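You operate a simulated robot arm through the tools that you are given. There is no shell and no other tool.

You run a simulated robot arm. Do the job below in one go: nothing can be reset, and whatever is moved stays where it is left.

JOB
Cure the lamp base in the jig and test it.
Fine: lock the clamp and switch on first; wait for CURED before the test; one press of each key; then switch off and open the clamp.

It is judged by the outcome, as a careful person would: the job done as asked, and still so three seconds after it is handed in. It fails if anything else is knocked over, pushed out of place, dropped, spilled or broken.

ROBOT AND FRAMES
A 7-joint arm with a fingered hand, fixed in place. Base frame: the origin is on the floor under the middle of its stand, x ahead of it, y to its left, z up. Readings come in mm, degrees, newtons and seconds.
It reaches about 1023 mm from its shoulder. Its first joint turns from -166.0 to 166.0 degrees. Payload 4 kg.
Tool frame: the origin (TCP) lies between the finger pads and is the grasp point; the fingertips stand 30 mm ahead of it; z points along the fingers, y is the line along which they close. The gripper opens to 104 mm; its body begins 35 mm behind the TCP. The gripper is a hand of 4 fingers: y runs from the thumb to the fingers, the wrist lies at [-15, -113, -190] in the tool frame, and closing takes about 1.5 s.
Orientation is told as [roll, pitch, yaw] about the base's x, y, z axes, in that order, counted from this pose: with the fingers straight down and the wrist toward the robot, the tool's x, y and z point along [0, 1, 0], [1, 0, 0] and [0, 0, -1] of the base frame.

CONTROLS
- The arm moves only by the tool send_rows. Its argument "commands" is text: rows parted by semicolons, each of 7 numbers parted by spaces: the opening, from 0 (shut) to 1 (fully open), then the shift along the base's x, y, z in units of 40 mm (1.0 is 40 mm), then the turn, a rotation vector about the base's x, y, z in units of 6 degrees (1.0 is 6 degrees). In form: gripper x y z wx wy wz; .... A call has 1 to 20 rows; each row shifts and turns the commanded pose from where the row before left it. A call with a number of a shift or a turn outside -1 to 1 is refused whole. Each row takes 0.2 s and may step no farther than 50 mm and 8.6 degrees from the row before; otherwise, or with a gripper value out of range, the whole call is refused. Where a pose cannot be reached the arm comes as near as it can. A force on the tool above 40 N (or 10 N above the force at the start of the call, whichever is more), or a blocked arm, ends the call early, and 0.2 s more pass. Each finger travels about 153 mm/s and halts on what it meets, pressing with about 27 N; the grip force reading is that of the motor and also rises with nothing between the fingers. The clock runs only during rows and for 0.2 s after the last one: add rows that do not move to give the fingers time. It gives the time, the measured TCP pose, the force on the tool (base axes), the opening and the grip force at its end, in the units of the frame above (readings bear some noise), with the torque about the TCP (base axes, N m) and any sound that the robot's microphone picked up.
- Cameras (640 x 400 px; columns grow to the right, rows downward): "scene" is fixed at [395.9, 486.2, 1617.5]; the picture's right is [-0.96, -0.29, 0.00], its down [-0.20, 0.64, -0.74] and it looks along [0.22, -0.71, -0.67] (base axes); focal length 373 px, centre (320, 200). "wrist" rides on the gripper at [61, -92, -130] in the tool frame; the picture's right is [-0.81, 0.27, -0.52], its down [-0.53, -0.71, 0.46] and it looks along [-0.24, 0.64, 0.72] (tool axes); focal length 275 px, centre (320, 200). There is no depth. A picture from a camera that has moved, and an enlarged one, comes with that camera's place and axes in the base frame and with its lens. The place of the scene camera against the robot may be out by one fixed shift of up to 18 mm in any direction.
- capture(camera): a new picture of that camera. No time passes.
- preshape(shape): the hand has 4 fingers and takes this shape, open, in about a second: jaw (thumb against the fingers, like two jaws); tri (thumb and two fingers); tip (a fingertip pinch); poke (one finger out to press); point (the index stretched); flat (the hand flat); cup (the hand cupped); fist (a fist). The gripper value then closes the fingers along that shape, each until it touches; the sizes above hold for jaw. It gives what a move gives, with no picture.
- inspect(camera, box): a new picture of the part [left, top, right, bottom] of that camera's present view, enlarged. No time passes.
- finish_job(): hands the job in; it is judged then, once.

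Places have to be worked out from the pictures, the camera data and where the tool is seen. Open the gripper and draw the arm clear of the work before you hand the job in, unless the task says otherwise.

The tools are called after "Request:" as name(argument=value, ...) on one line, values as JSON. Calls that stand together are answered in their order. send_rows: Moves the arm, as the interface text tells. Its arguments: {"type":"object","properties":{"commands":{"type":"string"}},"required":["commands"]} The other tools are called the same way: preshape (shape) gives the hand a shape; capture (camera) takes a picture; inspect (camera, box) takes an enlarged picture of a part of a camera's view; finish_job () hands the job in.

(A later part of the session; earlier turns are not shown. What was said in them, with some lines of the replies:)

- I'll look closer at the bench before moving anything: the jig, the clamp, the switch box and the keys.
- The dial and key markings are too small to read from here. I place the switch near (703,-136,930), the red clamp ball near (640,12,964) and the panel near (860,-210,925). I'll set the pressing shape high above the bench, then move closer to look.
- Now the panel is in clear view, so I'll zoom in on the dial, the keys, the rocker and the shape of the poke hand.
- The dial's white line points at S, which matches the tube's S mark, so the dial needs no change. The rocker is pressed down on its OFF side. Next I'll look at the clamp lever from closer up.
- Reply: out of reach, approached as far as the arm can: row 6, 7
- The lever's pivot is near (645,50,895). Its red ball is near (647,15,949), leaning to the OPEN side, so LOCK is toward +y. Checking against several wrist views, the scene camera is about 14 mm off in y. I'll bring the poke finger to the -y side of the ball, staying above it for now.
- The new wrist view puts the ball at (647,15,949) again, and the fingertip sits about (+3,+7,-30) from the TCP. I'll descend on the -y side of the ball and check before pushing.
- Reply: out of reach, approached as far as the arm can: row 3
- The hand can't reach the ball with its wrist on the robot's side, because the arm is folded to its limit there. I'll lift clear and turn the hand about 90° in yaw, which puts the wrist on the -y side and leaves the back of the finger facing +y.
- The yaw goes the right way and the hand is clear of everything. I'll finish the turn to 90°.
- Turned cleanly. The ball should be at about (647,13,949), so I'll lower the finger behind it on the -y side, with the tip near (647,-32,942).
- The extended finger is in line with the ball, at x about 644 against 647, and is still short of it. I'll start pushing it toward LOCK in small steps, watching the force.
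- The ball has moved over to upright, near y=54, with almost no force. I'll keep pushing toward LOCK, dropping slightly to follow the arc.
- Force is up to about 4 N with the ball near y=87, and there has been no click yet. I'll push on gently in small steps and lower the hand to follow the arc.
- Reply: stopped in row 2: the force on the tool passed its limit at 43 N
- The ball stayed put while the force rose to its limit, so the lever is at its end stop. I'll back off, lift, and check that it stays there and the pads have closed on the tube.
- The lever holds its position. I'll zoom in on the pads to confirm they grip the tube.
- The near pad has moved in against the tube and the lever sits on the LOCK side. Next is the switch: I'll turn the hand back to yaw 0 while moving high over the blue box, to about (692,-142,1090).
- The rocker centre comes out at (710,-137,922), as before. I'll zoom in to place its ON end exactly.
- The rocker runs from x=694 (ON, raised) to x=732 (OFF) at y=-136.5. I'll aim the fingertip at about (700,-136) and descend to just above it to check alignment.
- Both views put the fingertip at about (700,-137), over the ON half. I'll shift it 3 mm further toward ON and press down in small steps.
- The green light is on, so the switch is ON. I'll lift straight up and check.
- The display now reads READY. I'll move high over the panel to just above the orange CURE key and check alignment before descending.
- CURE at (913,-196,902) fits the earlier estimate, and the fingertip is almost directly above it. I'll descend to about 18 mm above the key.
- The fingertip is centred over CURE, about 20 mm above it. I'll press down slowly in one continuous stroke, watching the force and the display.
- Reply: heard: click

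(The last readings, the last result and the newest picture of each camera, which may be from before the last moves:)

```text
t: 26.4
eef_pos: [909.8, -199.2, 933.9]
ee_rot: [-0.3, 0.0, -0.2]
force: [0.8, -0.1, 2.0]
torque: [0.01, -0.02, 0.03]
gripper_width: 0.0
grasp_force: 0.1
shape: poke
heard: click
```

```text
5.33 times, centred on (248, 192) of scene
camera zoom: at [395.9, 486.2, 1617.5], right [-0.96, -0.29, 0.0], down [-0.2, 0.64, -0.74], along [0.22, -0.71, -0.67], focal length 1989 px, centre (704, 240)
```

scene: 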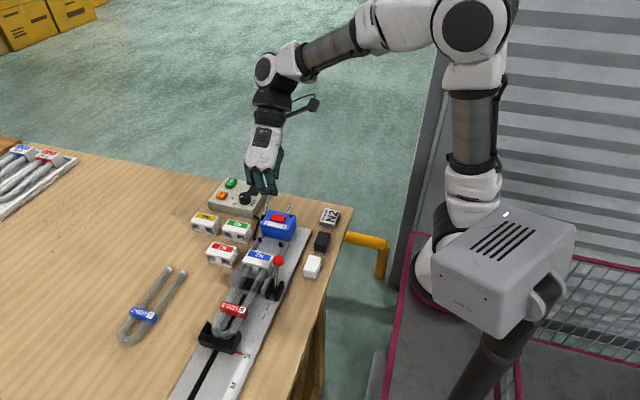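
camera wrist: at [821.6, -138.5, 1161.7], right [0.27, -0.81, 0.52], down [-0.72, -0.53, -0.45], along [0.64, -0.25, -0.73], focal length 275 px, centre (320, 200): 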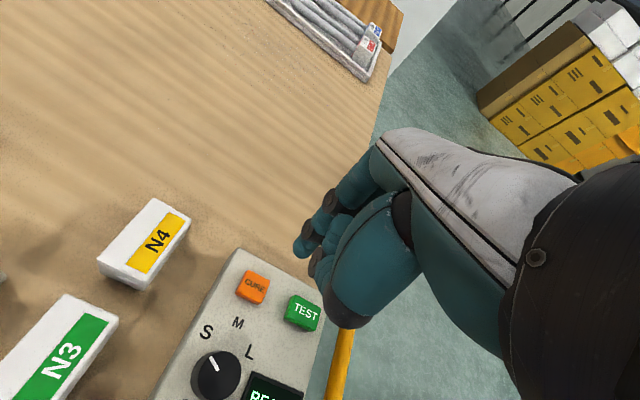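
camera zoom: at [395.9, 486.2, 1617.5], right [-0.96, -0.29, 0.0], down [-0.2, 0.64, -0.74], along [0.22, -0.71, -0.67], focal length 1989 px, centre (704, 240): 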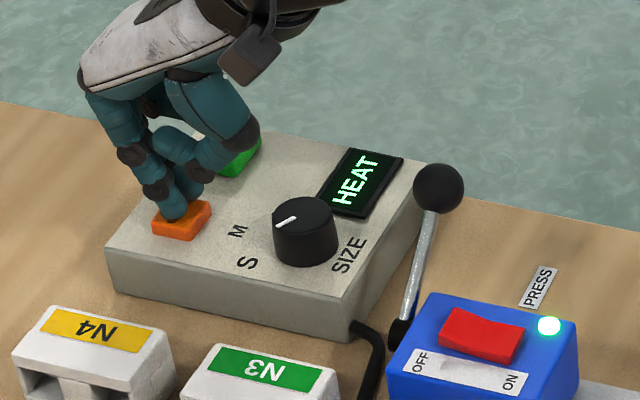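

The CURE key clicked once and the display reads HEAT. I'll lift straight off and wait above the panel.

Request:
send_rows(commands="1 0 0 0.4 0 0 0;1 0 0 0.7 0 0 0;1 0 0 0.7 0 0 0;1 0 0 0 0 0 0;1 0 0 0 0 0 0;1 0 0 0 0 0 0;1 0 0 0 0 0 0;1 0 0 0 0 0 0;1 0 0 0 0 0 0;1 0 0 0 0 0 0")

Request:
inspect(camera="scene", box=[200, 155, 296, 230])

```text
t: 28.6
eef_pos: [911.6, -199.8, 1004.9]
ee_rot: [-0.3, 0.1, -0.3]
force: [-0.1, -1.1, -0.1]
torque: [0.03, 0.03, -0.03]
gripper_width: 0.2
grasp_force: 0.0
shape: poke
```

```text
5.33 times, centred on (248, 192) of scene
camera zoom: at [395.9, 486.2, 1617.5], right [-0.96, -0.29, 0.0], down [-0.2, 0.64, -0.74], along [0.22, -0.71, -0.67], focal length 1989 px, centre (704, 240)
```

zoom: 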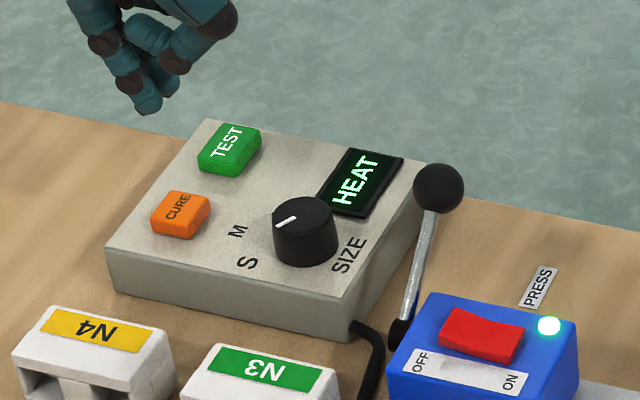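

It still reads HEAT. While waiting I'll move above the TEST key at a safe height, then hold.

Request:
send_rows(commands="1 0 -0.72 0 0 0 0;1 0 -0.72 0 0 0 0;1 0 0 0 0 0 0;1 0 0 0 0 0 0;1 0 0 0 0 0 0;1 0 0 0 0 0 0;1 0 0 0 0 0 0;1 0 0 0 0 0 0;1 0 0 0 0 0 0;1 0 0 0 0 0 0;1 0 0 0 0 0 0;1 0 0 0 0 0 0")

Request:
inspect(camera="scene", box=[200, 155, 296, 230])

Request:
capture(camera="wrist")

```text
t: 31.2
eef_pos: [912.3, -256.5, 1006.2]
ee_rot: [-0.1, 0.1, -0.4]
force: [0.6, 0.2, 0.1]
torque: [0.01, 0.01, 0.0]
gripper_width: 0.1
grasp_force: 0.1
shape: poke
```

```text
5.33 times, centred on (248, 192) of scene
camera zoom: at [395.9, 486.2, 1617.5], right [-0.96, -0.29, 0.0], down [-0.2, 0.64, -0.74], along [0.22, -0.71, -0.67], focal length 1989 px, centre (704, 240)
```

zoom: 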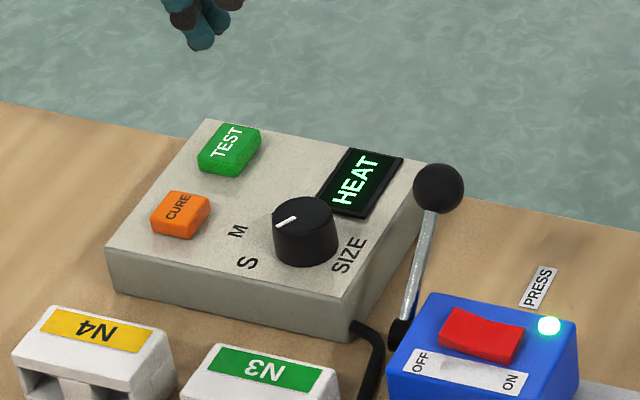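

```text
taken
camera wrist: at [821.5, -195.8, 1135.0], right [0.27, -0.81, 0.52], down [-0.72, -0.53, -0.45], along [0.64, -0.25, -0.73], focal length 275 px, centre (320, 200)
```

wrist: 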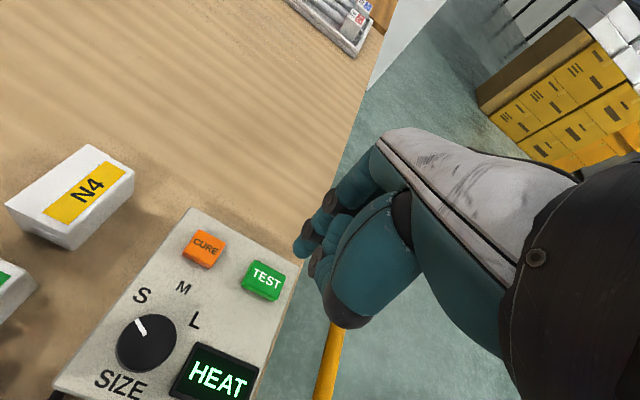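

Still HEAT. The hand is above TEST, so I'll just hold still and let the clock run.

Request:
send_rows(commands="1 0 0 0 0 0 0;1 0 0 0 0 0 0;1 0 0 0 0 0 0;1 0 0 0 0 0 0;1 0 0 0 0 0 0;1 0 0 0 0 0 0;1 0 0 0 0 0 0;1 0 0 0 0 0 0;1 0 0 0 0 0 0;1 0 0 0 0 0 0;1 0 0 0 0 0 0;1 0 0 0 0 0 0;1 0 0 0 0 0 0;1 0 0 0 0 0 0;1 0 0 0 0 0 0;1 0 0 0 0 0 0;1 0 0 0 0 0 0;1 0 0 0 0 0 0;1 0 0 0 0 0 0;1 0 0 0 0 0 0")

Request:
inspect(camera="scene", box=[200, 155, 296, 230])

```text
t: 35.4
eef_pos: [911.5, -256.5, 1004.7]
ee_rot: [-0.2, 0.1, -0.3]
force: [0.6, -0.4, 0.5]
torque: [-0.01, -0.01, 0.0]
gripper_width: 0.1
grasp_force: 0.0
shape: poke
```

```text
5.33 times, centred on (248, 192) of scene
camera zoom: at [395.9, 486.2, 1617.5], right [-0.96, -0.29, 0.0], down [-0.2, 0.64, -0.74], along [0.22, -0.71, -0.67], focal length 1989 px, centre (704, 240)
```

zoom: 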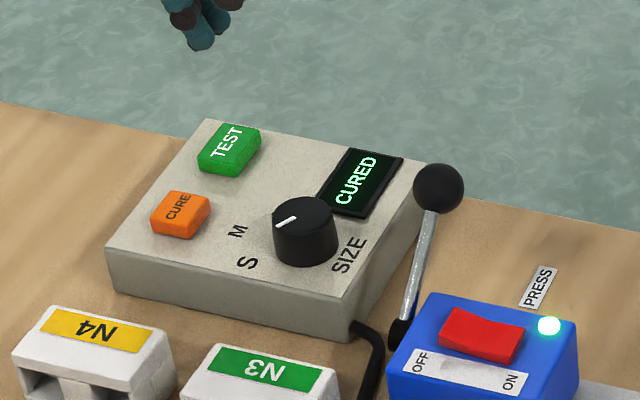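

The display reads CURED. I'll descend to just above the TEST key and check alignment before pressing.

Request:
send_rows(commands="1 -0.05 0 -0.65 0 0 0;1 0 0 -0.65 0 0 0;1 0 0 0 0 0 0")

Request:
inspect(camera="wrist", box=[230, 200, 342, 300])

Request:
inspect(camera="scene", box=[200, 155, 296, 230])

```text
t: 36.2
eef_pos: [908.8, -256.4, 953.7]
ee_rot: [-0.3, 0.1, -0.3]
force: [-0.2, -1.3, -0.6]
torque: [0.02, 0.04, 0.01]
gripper_width: 0.2
grasp_force: 0.0
shape: poke
```

```text
4.00 times, centred on (286, 250) of wrist
camera zoom: at [818.7, -195.0, 1083.4], right [0.27, -0.81, 0.52], down [-0.72, -0.53, -0.45], along [0.64, -0.25, -0.72], focal length 1101 px, centre (456, 0)
```

zoom: 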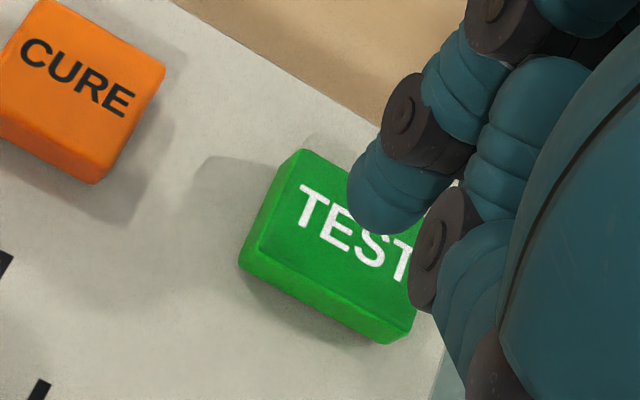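

```text
5.33 times, centred on (248, 192) of scene
camera zoom: at [395.9, 486.2, 1617.5], right [-0.96, -0.29, 0.0], down [-0.2, 0.64, -0.74], along [0.22, -0.71, -0.67], focal length 1989 px, centre (704, 240)
```

zoom: 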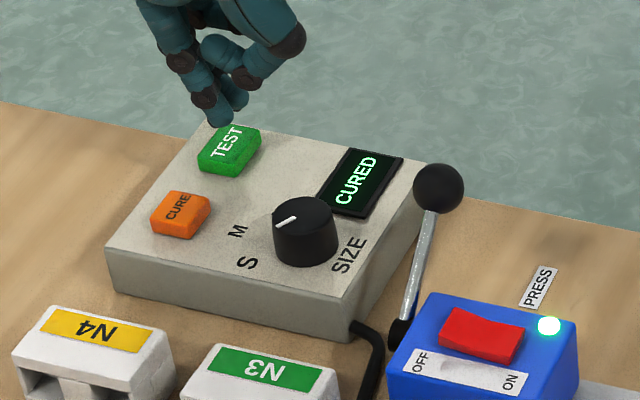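

The alignment matches the good CURE press, so I'll press TEST with the same single slow stroke.

Request:
send_rows(commands="1 0 0 -0.15 0 0 0;1 0 0 -0.15 0 0 0;1 0 0 -0.1 0 0 0;1 0 0 -0.1 0 0 0;1 0 0 0 0 0 0")

Request:
inspect(camera="scene", box=[200, 155, 296, 230])

```text
t: 37.4
eef_pos: [908.8, -256.4, 934.6]
ee_rot: [-0.2, 0.1, -0.3]
force: [0.4, 0.3, 2.1]
torque: [-0.07, -0.04, 0.04]
gripper_width: 0.1
grasp_force: 0.1
shape: poke
heard: click
```

```text
5.33 times, centred on (248, 192) of scene
camera zoom: at [395.9, 486.2, 1617.5], right [-0.96, -0.29, 0.0], down [-0.2, 0.64, -0.74], along [0.22, -0.71, -0.67], focal length 1989 px, centre (704, 240)
```

zoom: 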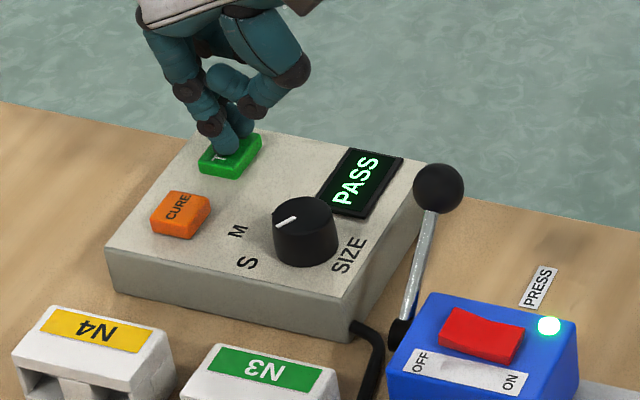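

TEST clicked once and the display reads PASS. I'll lift straight off and let it settle before going to the switch.

Request:
send_rows(commands="1 0 0 0.4 0 0 0;1 0 0 0.7 0 0 0;1 0 0 0.9 0 0 0;1 0 0 0.5 0 0 0;1 0 0 0 0 0 0;1 0 0 0 0 0 0;1 0 0 0 0 0 0")

Request:
inspect(camera="scene", box=[200, 155, 328, 255])

```text
t: 39.0
eef_pos: [908.0, -257.0, 1034.1]
ee_rot: [-0.2, 0.2, -0.4]
force: [0.0, -0.5, -0.4]
torque: [0.03, -0.01, 0.06]
gripper_width: 0.3
grasp_force: 0.0
shape: poke
```

```text
4.00 times, centred on (264, 205) of scene
camera zoom: at [395.9, 486.2, 1617.5], right [-0.96, -0.29, 0.0], down [-0.2, 0.64, -0.74], along [0.22, -0.71, -0.67], focal length 1492 px, centre (544, 180)
```

zoom: 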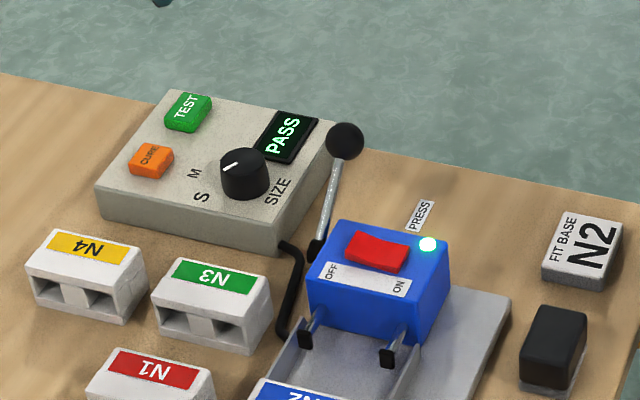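

PASS is showing. I'll move back over the blue box, staying high over the black lever ball, to above the OFF end of the rocker.

Request:
send_rows(commands="1 -0.775 0.483 0 0 0 0;1 -0.775 0.483 0 0 0 0;1 -0.775 0.483 0 0 0 0;1 -0.775 0.483 0 0 0 0;1 -0.775 0.483 0 0 0 0;1 -0.775 0.483 0 0 0 0;1 0 0 0 0 0 0")

Request:
capture(camera="wrist")

Request:
inspect(camera="wrist", box=[190, 200, 334, 325])

Request:
inspect(camera="scene", box=[220, 155, 332, 245])

```text
t: 40.6
eef_pos: [722.3, -140.6, 1034.5]
ee_rot: [-0.2, 0.1, -0.3]
force: [0.3, -0.1, -0.1]
torque: [0.0, -0.01, -0.07]
gripper_width: 0.1
grasp_force: 0.1
shape: poke
```

```text
taken
camera wrist: at [632.9, -78.9, 1163.7], right [0.27, -0.81, 0.52], down [-0.72, -0.53, -0.45], along [0.64, -0.25, -0.73], focal length 275 px, centre (320, 200)
```

wrist: 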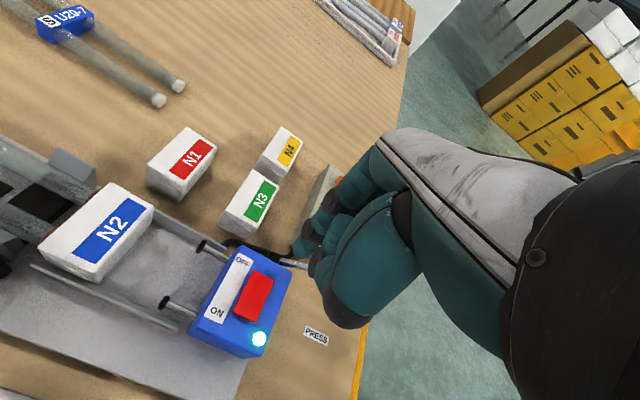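

```text
3.20 times, centred on (262, 262) of wrist
camera zoom: at [632.9, -78.9, 1163.7], right [0.27, -0.81, 0.52], down [-0.72, -0.53, -0.45], along [0.64, -0.25, -0.73], focal length 881 px, centre (506, 0)
```

zoom: 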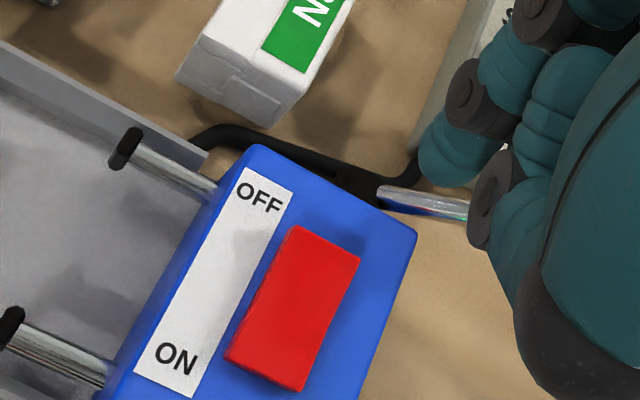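

```text
4.44 times, centred on (276, 200) of scene
camera zoom: at [395.9, 486.2, 1617.5], right [-0.96, -0.29, 0.0], down [-0.2, 0.64, -0.74], along [0.22, -0.71, -0.67], focal length 1658 px, centre (516, 200)
```

zoom: 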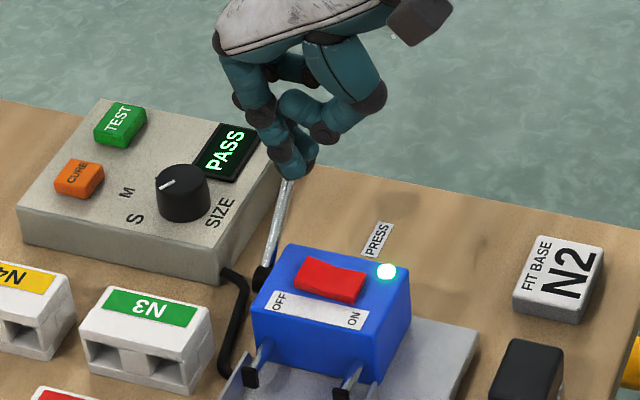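

The OFF end is raised and runs to x=728, so I'll aim the tip at about x=723. The nearest curled knuckle should pass about 14 mm from the black lever ball. I'll descend to just above the rocker first.

Request:
send_rows(commands="1 -0.05 0 -0.7 0 0 0;1 0 0 -0.7 0 0 0;1 0 0 0 0 0 0")

Request:
inspect(camera="wrist", box=[210, 190, 354, 315])

Request:
inspect(camera="scene", box=[220, 165, 332, 255])

```text
t: 41.4
eef_pos: [719.4, -141.0, 977.2]
ee_rot: [-0.2, 0.1, -0.3]
force: [0.7, 0.5, -0.3]
torque: [0.01, -0.02, -0.01]
gripper_width: 0.0
grasp_force: 0.0
shape: poke
```

```text
3.20 times, centred on (282, 252) of wrist
camera zoom: at [630.1, -79.1, 1107.6], right [0.27, -0.81, 0.52], down [-0.72, -0.53, -0.45], along [0.64, -0.25, -0.72], focal length 881 px, centre (442, 32)
```

zoom: 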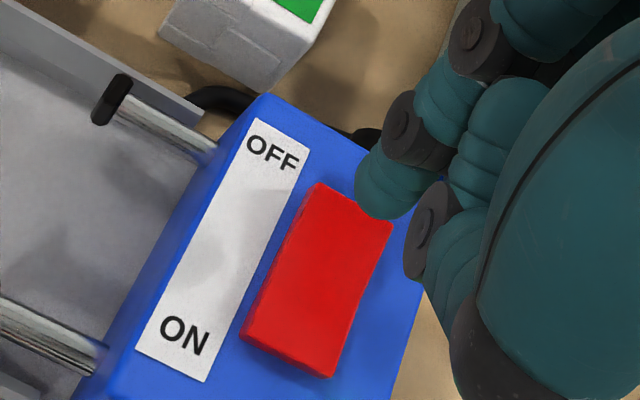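

```text
4.44 times, centred on (276, 210) of scene
camera zoom: at [395.9, 486.2, 1617.5], right [-0.96, -0.29, 0.0], down [-0.2, 0.64, -0.74], along [0.22, -0.71, -0.67], focal length 1658 px, centre (516, 156)
```

zoom: 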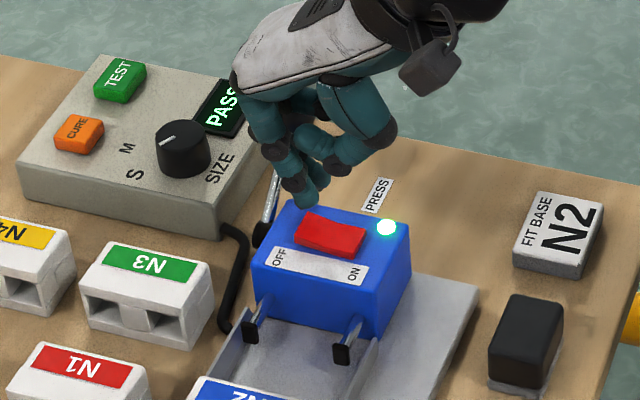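

The tip is over the OFF end at about (723,-136). I'll press down with the same small stroke that worked for ON.

Request:
send_rows(commands="1 0 0 -0.15 0 0 0;1 0 0 -0.15 0 0 0;1 0 0 -0.13 0 0 0;1 0 0 -0.13 0 0 0;1 0 0 0 0 0 0")

Request:
inspect(camera="wrist", box=[210, 190, 354, 315])

Request:
inspect(camera="scene", box=[220, 165, 332, 255])

```text
t: 42.6
eef_pos: [720.7, -139.9, 956.2]
ee_rot: [-0.1, 0.1, -0.2]
force: [1.4, -0.3, 5.5]
torque: [-0.04, -0.04, 0.02]
gripper_width: 0.2
grasp_force: 0.0
shape: poke
```

```text
3.20 times, centred on (282, 252) of wrist
camera zoom: at [630.7, -79.2, 1085.5], right [0.27, -0.81, 0.52], down [-0.72, -0.53, -0.45], along [0.64, -0.25, -0.72], focal length 881 px, centre (442, 32)
```

zoom: 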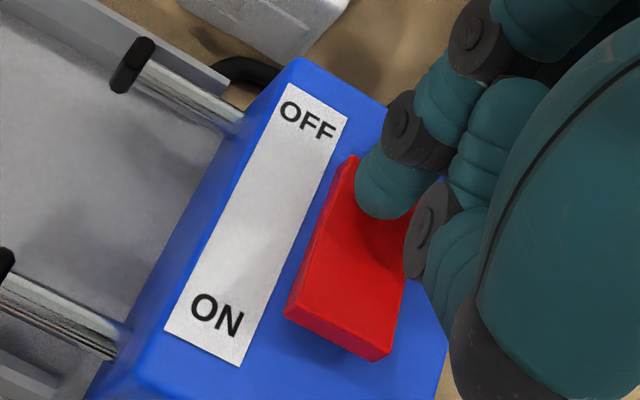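

```text
4.44 times, centred on (276, 210) of scene
camera zoom: at [395.9, 486.2, 1617.5], right [-0.96, -0.29, 0.0], down [-0.2, 0.64, -0.74], along [0.22, -0.71, -0.67], focal length 1658 px, centre (516, 156)
```

zoom: 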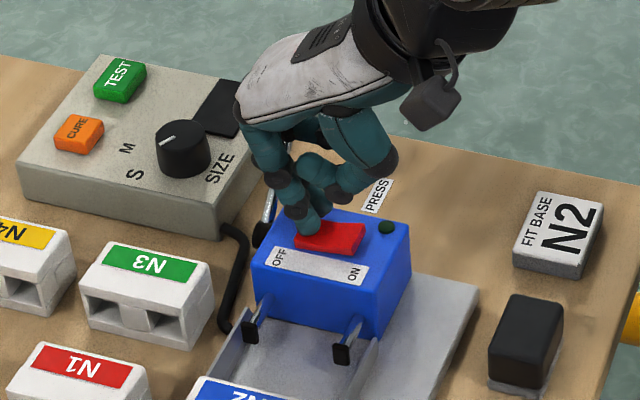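

The green light is out and the display is blank, so the switch is OFF. I'll lift straight up, then turn the hand to yaw 90° while moving high over the clamp, ready to pull the lever back to OPEN.

Request:
send_rows(commands="1 0 0 0.3 0 0 0;1 0 0 0.9 0 0 0;1 0 0 0.9 0 0 0;1 0 0 0.9 0 0 0;1 -0.1 0.33 0 0 0 1;1 -0.1 0.33 0 0 0 1;1 -0.1 0.33 0 0 0 1;1 -0.1 0.33 0 0 0 1;1 -0.1 0.33 0 0 0 1;1 -0.1 0.33 0 0 0 1;1 -0.1 0.33 0 0 0 1;1 -0.1 0.33 0 0 0 1;1 -0.1 0.33 0 0 0 1;1 -0.1 0.33 0 0 0 1;1 -0.1 0.33 0 0 0 1;1 -0.1 0.33 0 0 0 1;1 -0.1 0.33 0 0 0 1;1 -0.1 0.33 0 0 0 1;1 -0.1 0.33 0 0 0 1;1 0 0 0 0 0 0")

Request:
inspect(camera="scene", box=[190, 150, 382, 300])

```text
t: 46.8
eef_pos: [660.6, 58.0, 1074.4]
ee_rot: [-0.2, 0.2, 89.8]
force: [-0.1, 0.2, -0.5]
torque: [-0.03, 0.0, -0.02]
gripper_width: 0.0
grasp_force: 0.0
shape: poke
```

```text
2.67 times, centred on (286, 225) of scene
camera zoom: at [395.9, 486.2, 1617.5], right [-0.96, -0.29, 0.0], down [-0.2, 0.64, -0.74], along [0.22, -0.71, -0.67], focal length 994 px, centre (411, 133)
```

zoom: 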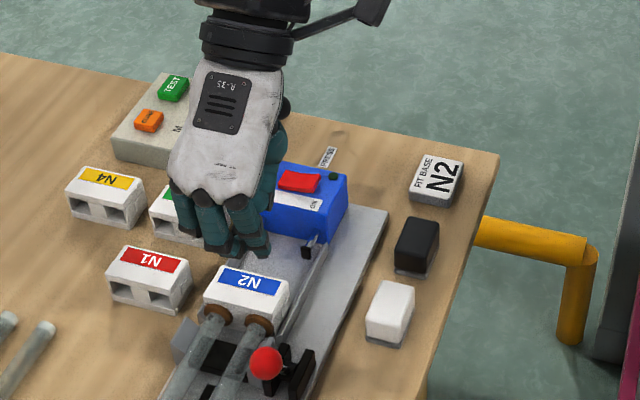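

The base now has brown cured rings at the tube joints and the red switch is off. I'll tilt the hand 30° so the thumb clears the ball, and move to above the +y side of the lever.

Request:
send_rows(commands="1 -0.03 0.46 0 -1 0 0;1 -0.03 0.46 0 -1 0 0;1 -0.03 0.46 0 -1 0 0;1 -0.03 0.46 0 -1 0 0;1 -0.02 0.46 0 -1 0 0;1 0 0 -0.3 0 0 0;1 0 0 0 0 0 0")

Request:
capture(camera="wrist")

Request:
inspect(camera="scene", box=[190, 170, 350, 310])

```text
t: 48.4
eef_pos: [655.3, 149.7, 1062.0]
ee_rot: [-0.5, 30.2, 89.7]
force: [-0.1, -0.9, 1.1]
torque: [0.03, -0.01, 0.03]
gripper_width: 0.0
grasp_force: 0.1
shape: poke
```

```text
taken
camera wrist: at [594.1, 134.8, 1220.3], right [0.81, 0.5, 0.31], down [0.53, -0.85, -0.03], along [0.25, 0.19, -0.95], focal length 275 px, centre (320, 200)
```

wrist: 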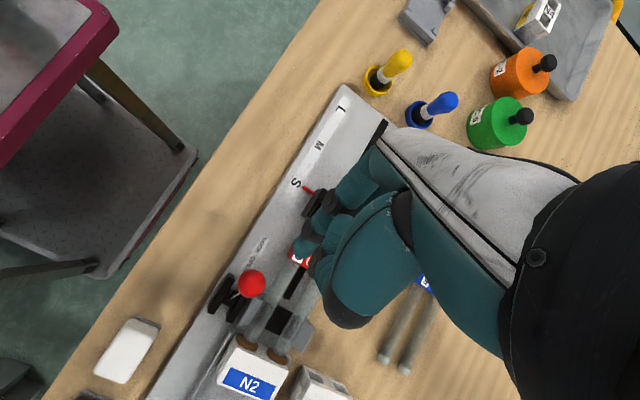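

```text
2.86 times, centred on (270, 240) of scene
camera zoom: at [395.9, 486.2, 1617.5], right [-0.96, -0.29, 0.0], down [-0.2, 0.64, -0.74], along [0.22, -0.71, -0.67], focal length 1066 px, centre (463, 86)
```

zoom: 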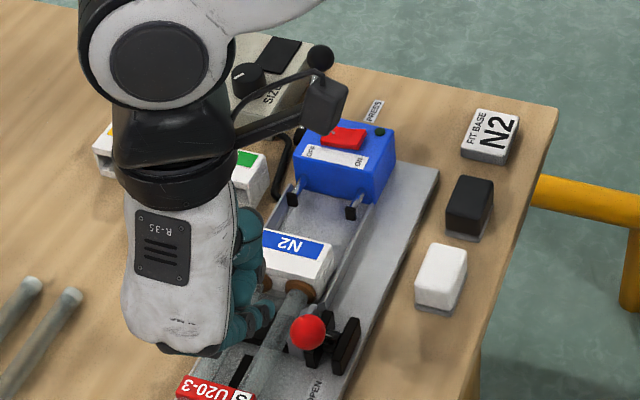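

The ball is at (649,84,944), and I compute the tilted fingertip to be at (649,136,1034). I'll descend on the +y side, clear of the ball, to ball height.

Request:
send_rows(commands="1 0 0 -0.85 0 0 0;1 0 0 -0.85 0 0 0;1 0 0 -0.7 0 0 0;1 0 0 0 0 0 0")

Request:
capture(camera="wrist")

Request:
inspect(camera="scene", box=[190, 210, 334, 330])

```text
t: 49.4
eef_pos: [654.5, 149.0, 966.5]
ee_rot: [-0.5, 30.1, 89.6]
force: [0.1, -0.1, -0.7]
torque: [0.02, 0.0, 0.01]
gripper_width: 0.1
grasp_force: 0.1
shape: poke
```

```text
taken
camera wrist: at [594.0, 134.6, 1124.5], right [0.81, 0.49, 0.31], down [0.53, -0.85, -0.03], along [0.25, 0.19, -0.95], focal length 275 px, centre (320, 200)
```

wrist: 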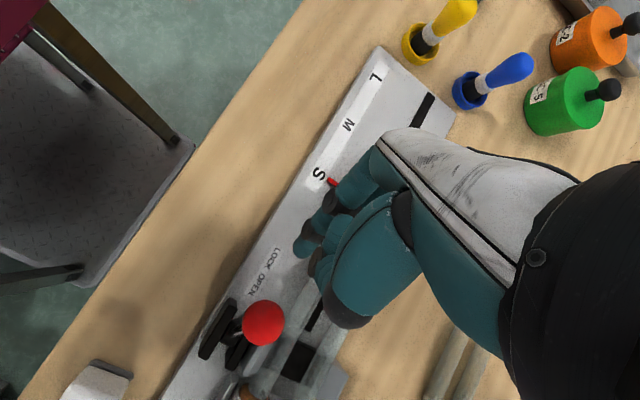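

```text
3.33 times, centred on (262, 270) of scene
camera zoom: at [395.9, 486.2, 1617.5], right [-0.96, -0.29, 0.0], down [-0.2, 0.64, -0.74], along [0.22, -0.71, -0.67], focal length 1243 px, centre (513, -33)
```

zoom: 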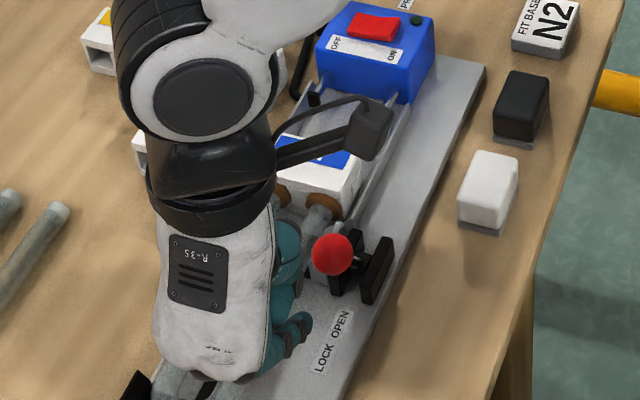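

The finger is on the +y side of the ball and clear of it. I'll lower another 6 mm and ease it toward the ball until it is about to touch.

Request:
send_rows(commands="1 0.03 0 -0.15 0 0 0;1 0 -0.35 0 0 0 0;1 0 -0.3 0 0 0 0;1 0 0 0 0 0 0")

Request:
inspect(camera="wrist", box=[200, 200, 360, 345])

Request:
inspect(camera="scene", box=[210, 240, 306, 320])

```text
t: 50.4
eef_pos: [655.6, 123.1, 960.5]
ee_rot: [-0.4, 30.1, 89.5]
force: [0.0, -0.8, 0.3]
torque: [0.04, -0.02, -0.03]
gripper_width: 0.0
grasp_force: 0.1
shape: poke
```

```text
2.76 times, centred on (280, 272) of wrist
camera zoom: at [595.2, 109.0, 1119.1], right [0.81, 0.49, 0.31], down [0.53, -0.85, -0.03], along [0.25, 0.19, -0.95], focal length 759 px, centre (430, 0)
```

zoom: 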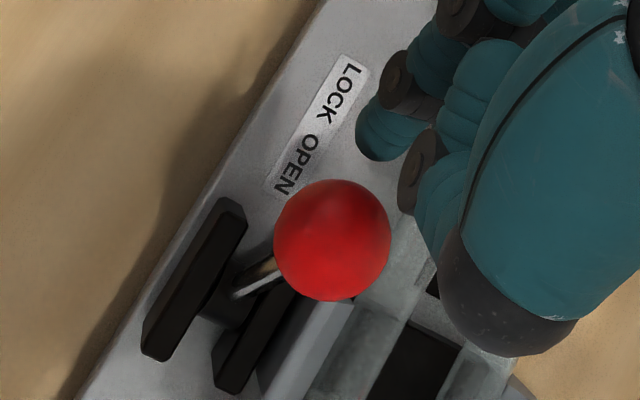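

```text
5.00 times, centred on (258, 280) of scene
camera zoom: at [395.9, 486.2, 1617.5], right [-0.96, -0.29, 0.0], down [-0.2, 0.64, -0.74], along [0.22, -0.71, -0.67], focal length 1865 px, centre (630, -200)
```

zoom: 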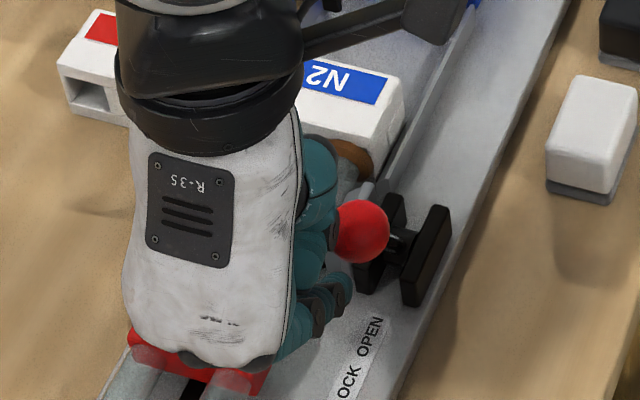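

The fingertip is just behind the ball and in line with it, with nothing touching. I'll pull toward OPEN in 8 mm steps, rising slightly with the arc.

Request:
send_rows(commands="1 0 -0.2 0.03 0 0 0;1 0 -0.2 0.08 0 0 0;1 0 -0.2 0.08 0 0 0;1 0 0 0 0 0 0")

Request:
inspect(camera="wrist", box=[200, 200, 360, 345])

Request:
inspect(camera="scene", box=[210, 240, 306, 320])

```text
t: 51.4
eef_pos: [655.5, 100.2, 969.5]
ee_rot: [-0.3, 30.2, 89.6]
force: [-0.3, 1.0, 1.0]
torque: [-0.01, 0.0, -0.02]
gripper_width: 0.0
grasp_force: 0.1
shape: poke
```

```text
2.76 times, centred on (280, 272) of wrist
camera zoom: at [595.2, 84.9, 1126.6], right [0.81, 0.49, 0.31], down [0.53, -0.85, -0.03], along [0.25, 0.19, -0.95], focal length 759 px, centre (430, 0)
```

zoom: 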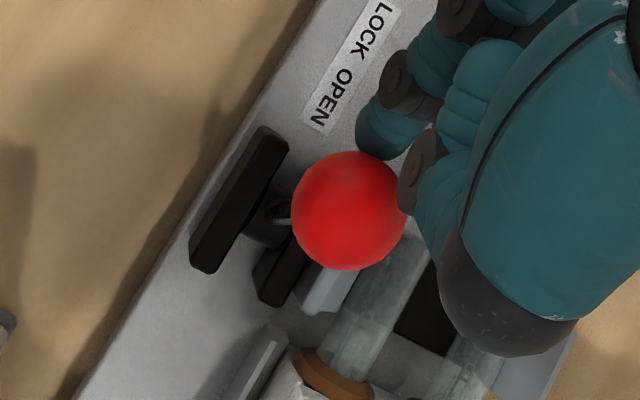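

```text
5.00 times, centred on (258, 280) of scene
camera zoom: at [395.9, 486.2, 1617.5], right [-0.96, -0.29, 0.0], down [-0.2, 0.64, -0.74], along [0.22, -0.71, -0.67], focal length 1865 px, centre (630, -200)
```

zoom: 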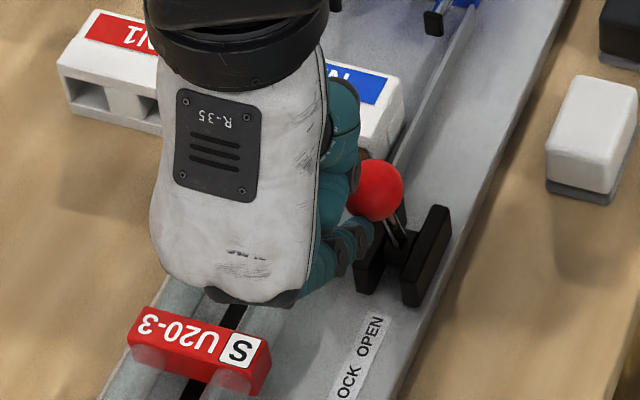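

The lever is coming back with the finger, with the ball near y=69 and little force. I'll continue through upright toward OPEN.

Request:
send_rows(commands="1 0 -0.2 0.05 0 0 0;1 0 -0.22 0 0 0 0;1 0 -0.22 0 0 0 0;1 0 -0.2 -0.04 0 0 0;1 0 0 0 0 0 0")

Request:
inspect(camera="wrist", box=[200, 200, 360, 345])

Request:
inspect(camera="scene", box=[210, 230, 306, 310])

```text
t: 52.6
eef_pos: [656.0, 66.7, 970.1]
ee_rot: [-0.4, 30.1, 89.6]
force: [0.2, 0.4, 0.0]
torque: [0.0, -0.04, 0.01]
gripper_width: 0.0
grasp_force: 0.0
shape: poke
```

```text
2.76 times, centred on (280, 272) of wrist
camera zoom: at [595.5, 51.3, 1126.6], right [0.81, 0.49, 0.31], down [0.53, -0.85, -0.03], along [0.25, 0.19, -0.95], focal length 759 px, centre (430, 0)
```

zoom: 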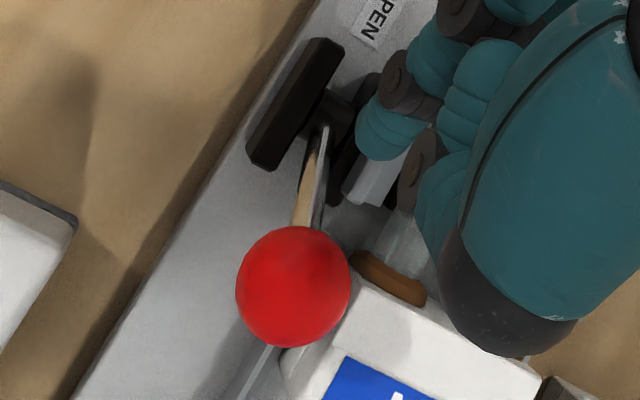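

```text
5.00 times, centred on (258, 270) of scene
camera zoom: at [395.9, 486.2, 1617.5], right [-0.96, -0.29, 0.0], down [-0.2, 0.64, -0.74], along [0.22, -0.71, -0.67], focal length 1865 px, centre (630, -150)
```

zoom: 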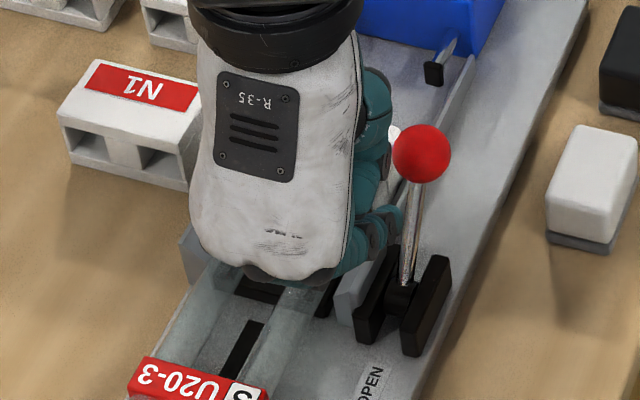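

The lever tipped past upright and dropped fully to OPEN, with the ball back at about (648,13,949), its starting place. I'll lift straight up and away, then check everything.

Request:
send_rows(commands="1 0 0.15 0.4 0 0 0;1 0 0 0.9 0 0 0;1 0 0 0.9 0 0 0;1 0 0 0.9 0 0 0;1 0 0 0 1 0 0;1 0 0 0 1 0 0;1 0 0 0 1 0 0;1 0 0 0 1 0 0;1 0 0 0.5 1 0 0;1 0 0 0 0 0 0")

Request:
capture(camera="wrist")

Request:
capture(camera="scene")

```text
t: 54.8
eef_pos: [656.1, 72.7, 1112.5]
ee_rot: [-0.2, 0.0, 89.6]
force: [-0.1, -0.3, 0.6]
torque: [0.04, -0.01, -0.01]
gripper_width: 0.0
grasp_force: 0.0
shape: poke
```

```text
taken
camera wrist: at [595.3, -20.6, 1242.6], right [0.81, 0.27, 0.52], down [0.53, -0.72, -0.45], along [0.25, 0.64, -0.72], focal length 275 px, centre (320, 200)
```

wrist: 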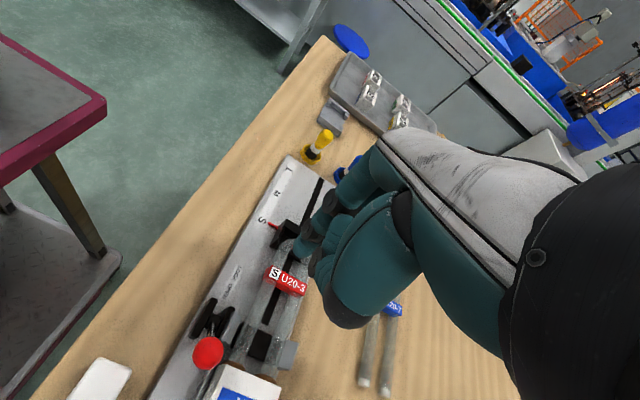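

```text
taken
```

scene: 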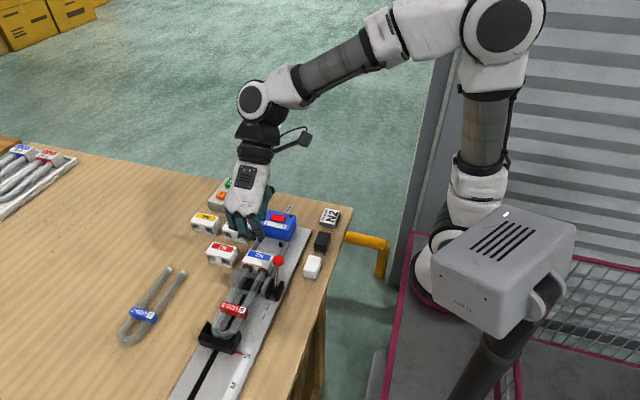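

The lever is at OPEN. I'll draw the arm up and back toward its start pose while turning the hand to yaw 0.

Request:
send_rows(commands="1 0 -0.1 0.8 0 0 0;1 0 -0.36 0.2 0 0 -1;1 0 -0.36 0.2 0 0 -1;1 0 -0.36 0.2 0 0 -1;1 0 -0.36 0.2 0 0 -1;1 0 -0.36 0.2 0 0 -1;1 -0.1 -0.36 0.1 0 0 -1;1 -0.1 -0.36 0.1 0 0 -1;1 -0.1 -0.36 0.1 0 0 -1;1 -0.1 -0.36 0.1 0 0 -1;1 -0.2 -0.36 0.1 0 0 -1;1 -0.2 -0.36 0 0 0 -1;1 -0.3 -0.36 0 0 0 -1;1 -0.3 -0.36 0 0 0 -1;1 -0.4 -0.36 0 0 0 -1;1 -0.4 -0.36 0 0 0 -1;1 0 0 0 0 0 0")

Request:
preshape(shape="jaw")

Request:
capture(camera="scene")

Request:
inspect(camera="scene", box=[180, 170, 356, 280])

Request:
inspect(camera="scene", box=[220, 240, 316, 300])

Request:
capture(camera="wrist")

```text
t: 58.4
eef_pos: [567.4, -148.6, 1206.3]
ee_rot: [-0.2, 0.1, -0.3]
force: [-1.0, -0.3, -0.7]
torque: [0.01, -0.01, 0.02]
gripper_width: 0.0
grasp_force: 0.0
shape: poke
```

```text
t: 59.3
eef_pos: [567.9, -148.1, 1205.6]
ee_rot: [-0.1, 0.1, -0.4]
force: [-0.1, -0.1, 0.3]
torque: [0.0, -0.01, -0.03]
gripper_width: 103.9
grasp_force: 0.1
shape: jaw
```

```text
taken
```

scene: 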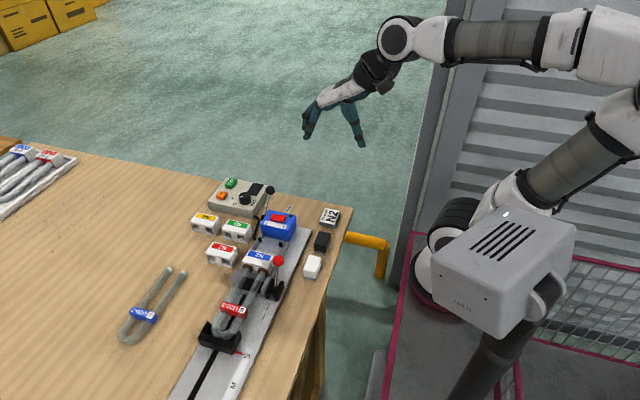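

```text
3.64 times, centred on (268, 225) of scene
camera zoom: at [395.9, 486.2, 1617.5], right [-0.96, -0.29, 0.0], down [-0.2, 0.64, -0.74], along [0.22, -0.71, -0.67], focal length 1356 px, centre (509, 109)
```

zoom: 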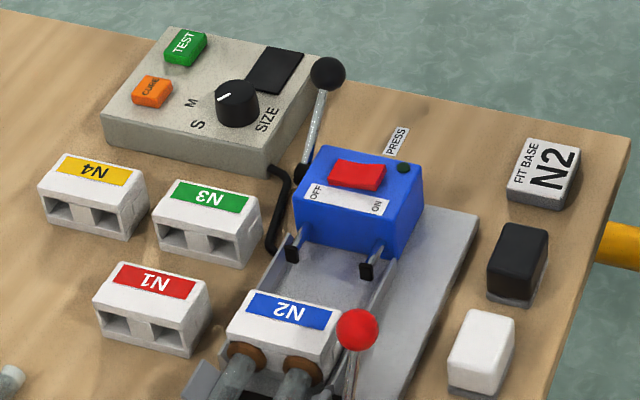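

```text
6.67 times, centred on (268, 270) of scene
camera zoom: at [395.9, 486.2, 1617.5], right [-0.96, -0.29, 0.0], down [-0.2, 0.64, -0.74], along [0.22, -0.71, -0.67], focal length 2486 px, centre (667, -267)
```

zoom: 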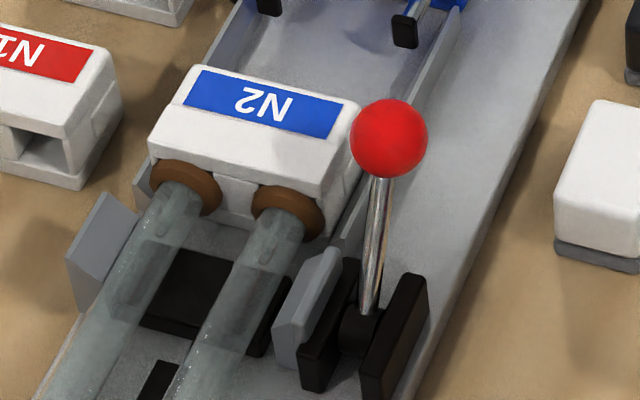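

```text
taken
camera wrist: at [478.7, -86.9, 1335.1], right [0.27, -0.81, 0.52], down [-0.72, -0.53, -0.45], along [0.64, -0.25, -0.73], focal length 275 px, centre (320, 200)
```

wrist: 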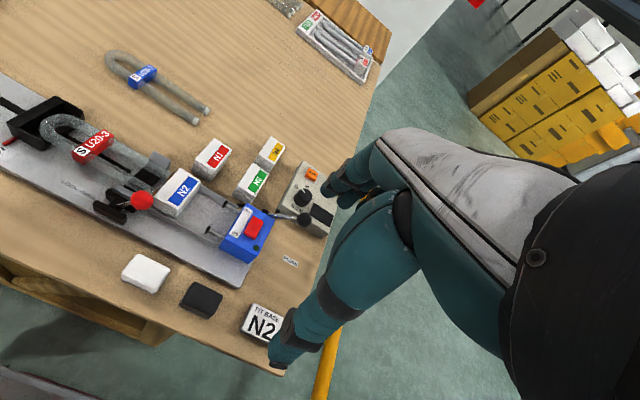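

The base is cured and the test passed. The switch is off with its light and display dark, the clamp lever is back at its original OPEN position, and nothing else has moved. The hand is open and clear, so I'm handing the job in.

Request:
finish_job()

```text
The job is handed in.
```

The lamp base in the jig is cured and passed its test, and I've handed the job in.

1. **Clamp and switch:** I locked the clamp, then switched on. The light came on and the display read READY.
2. **Cure:** I pressed CURE once. The display went from HEAT to CURED after several seconds, and the tube joints now show brown cured rings.
3. **Test:** I pressed TEST once, after CURED appeared. The display read PASS.
4. **Shutdown:** I switched off, so the light and display are dark, and opened the clamp. The lever is back where it started.

The size dial was already on S, matching the tube, so I left it alone. Nothing else on the bench was moved, and the hand is open and clear of the work.
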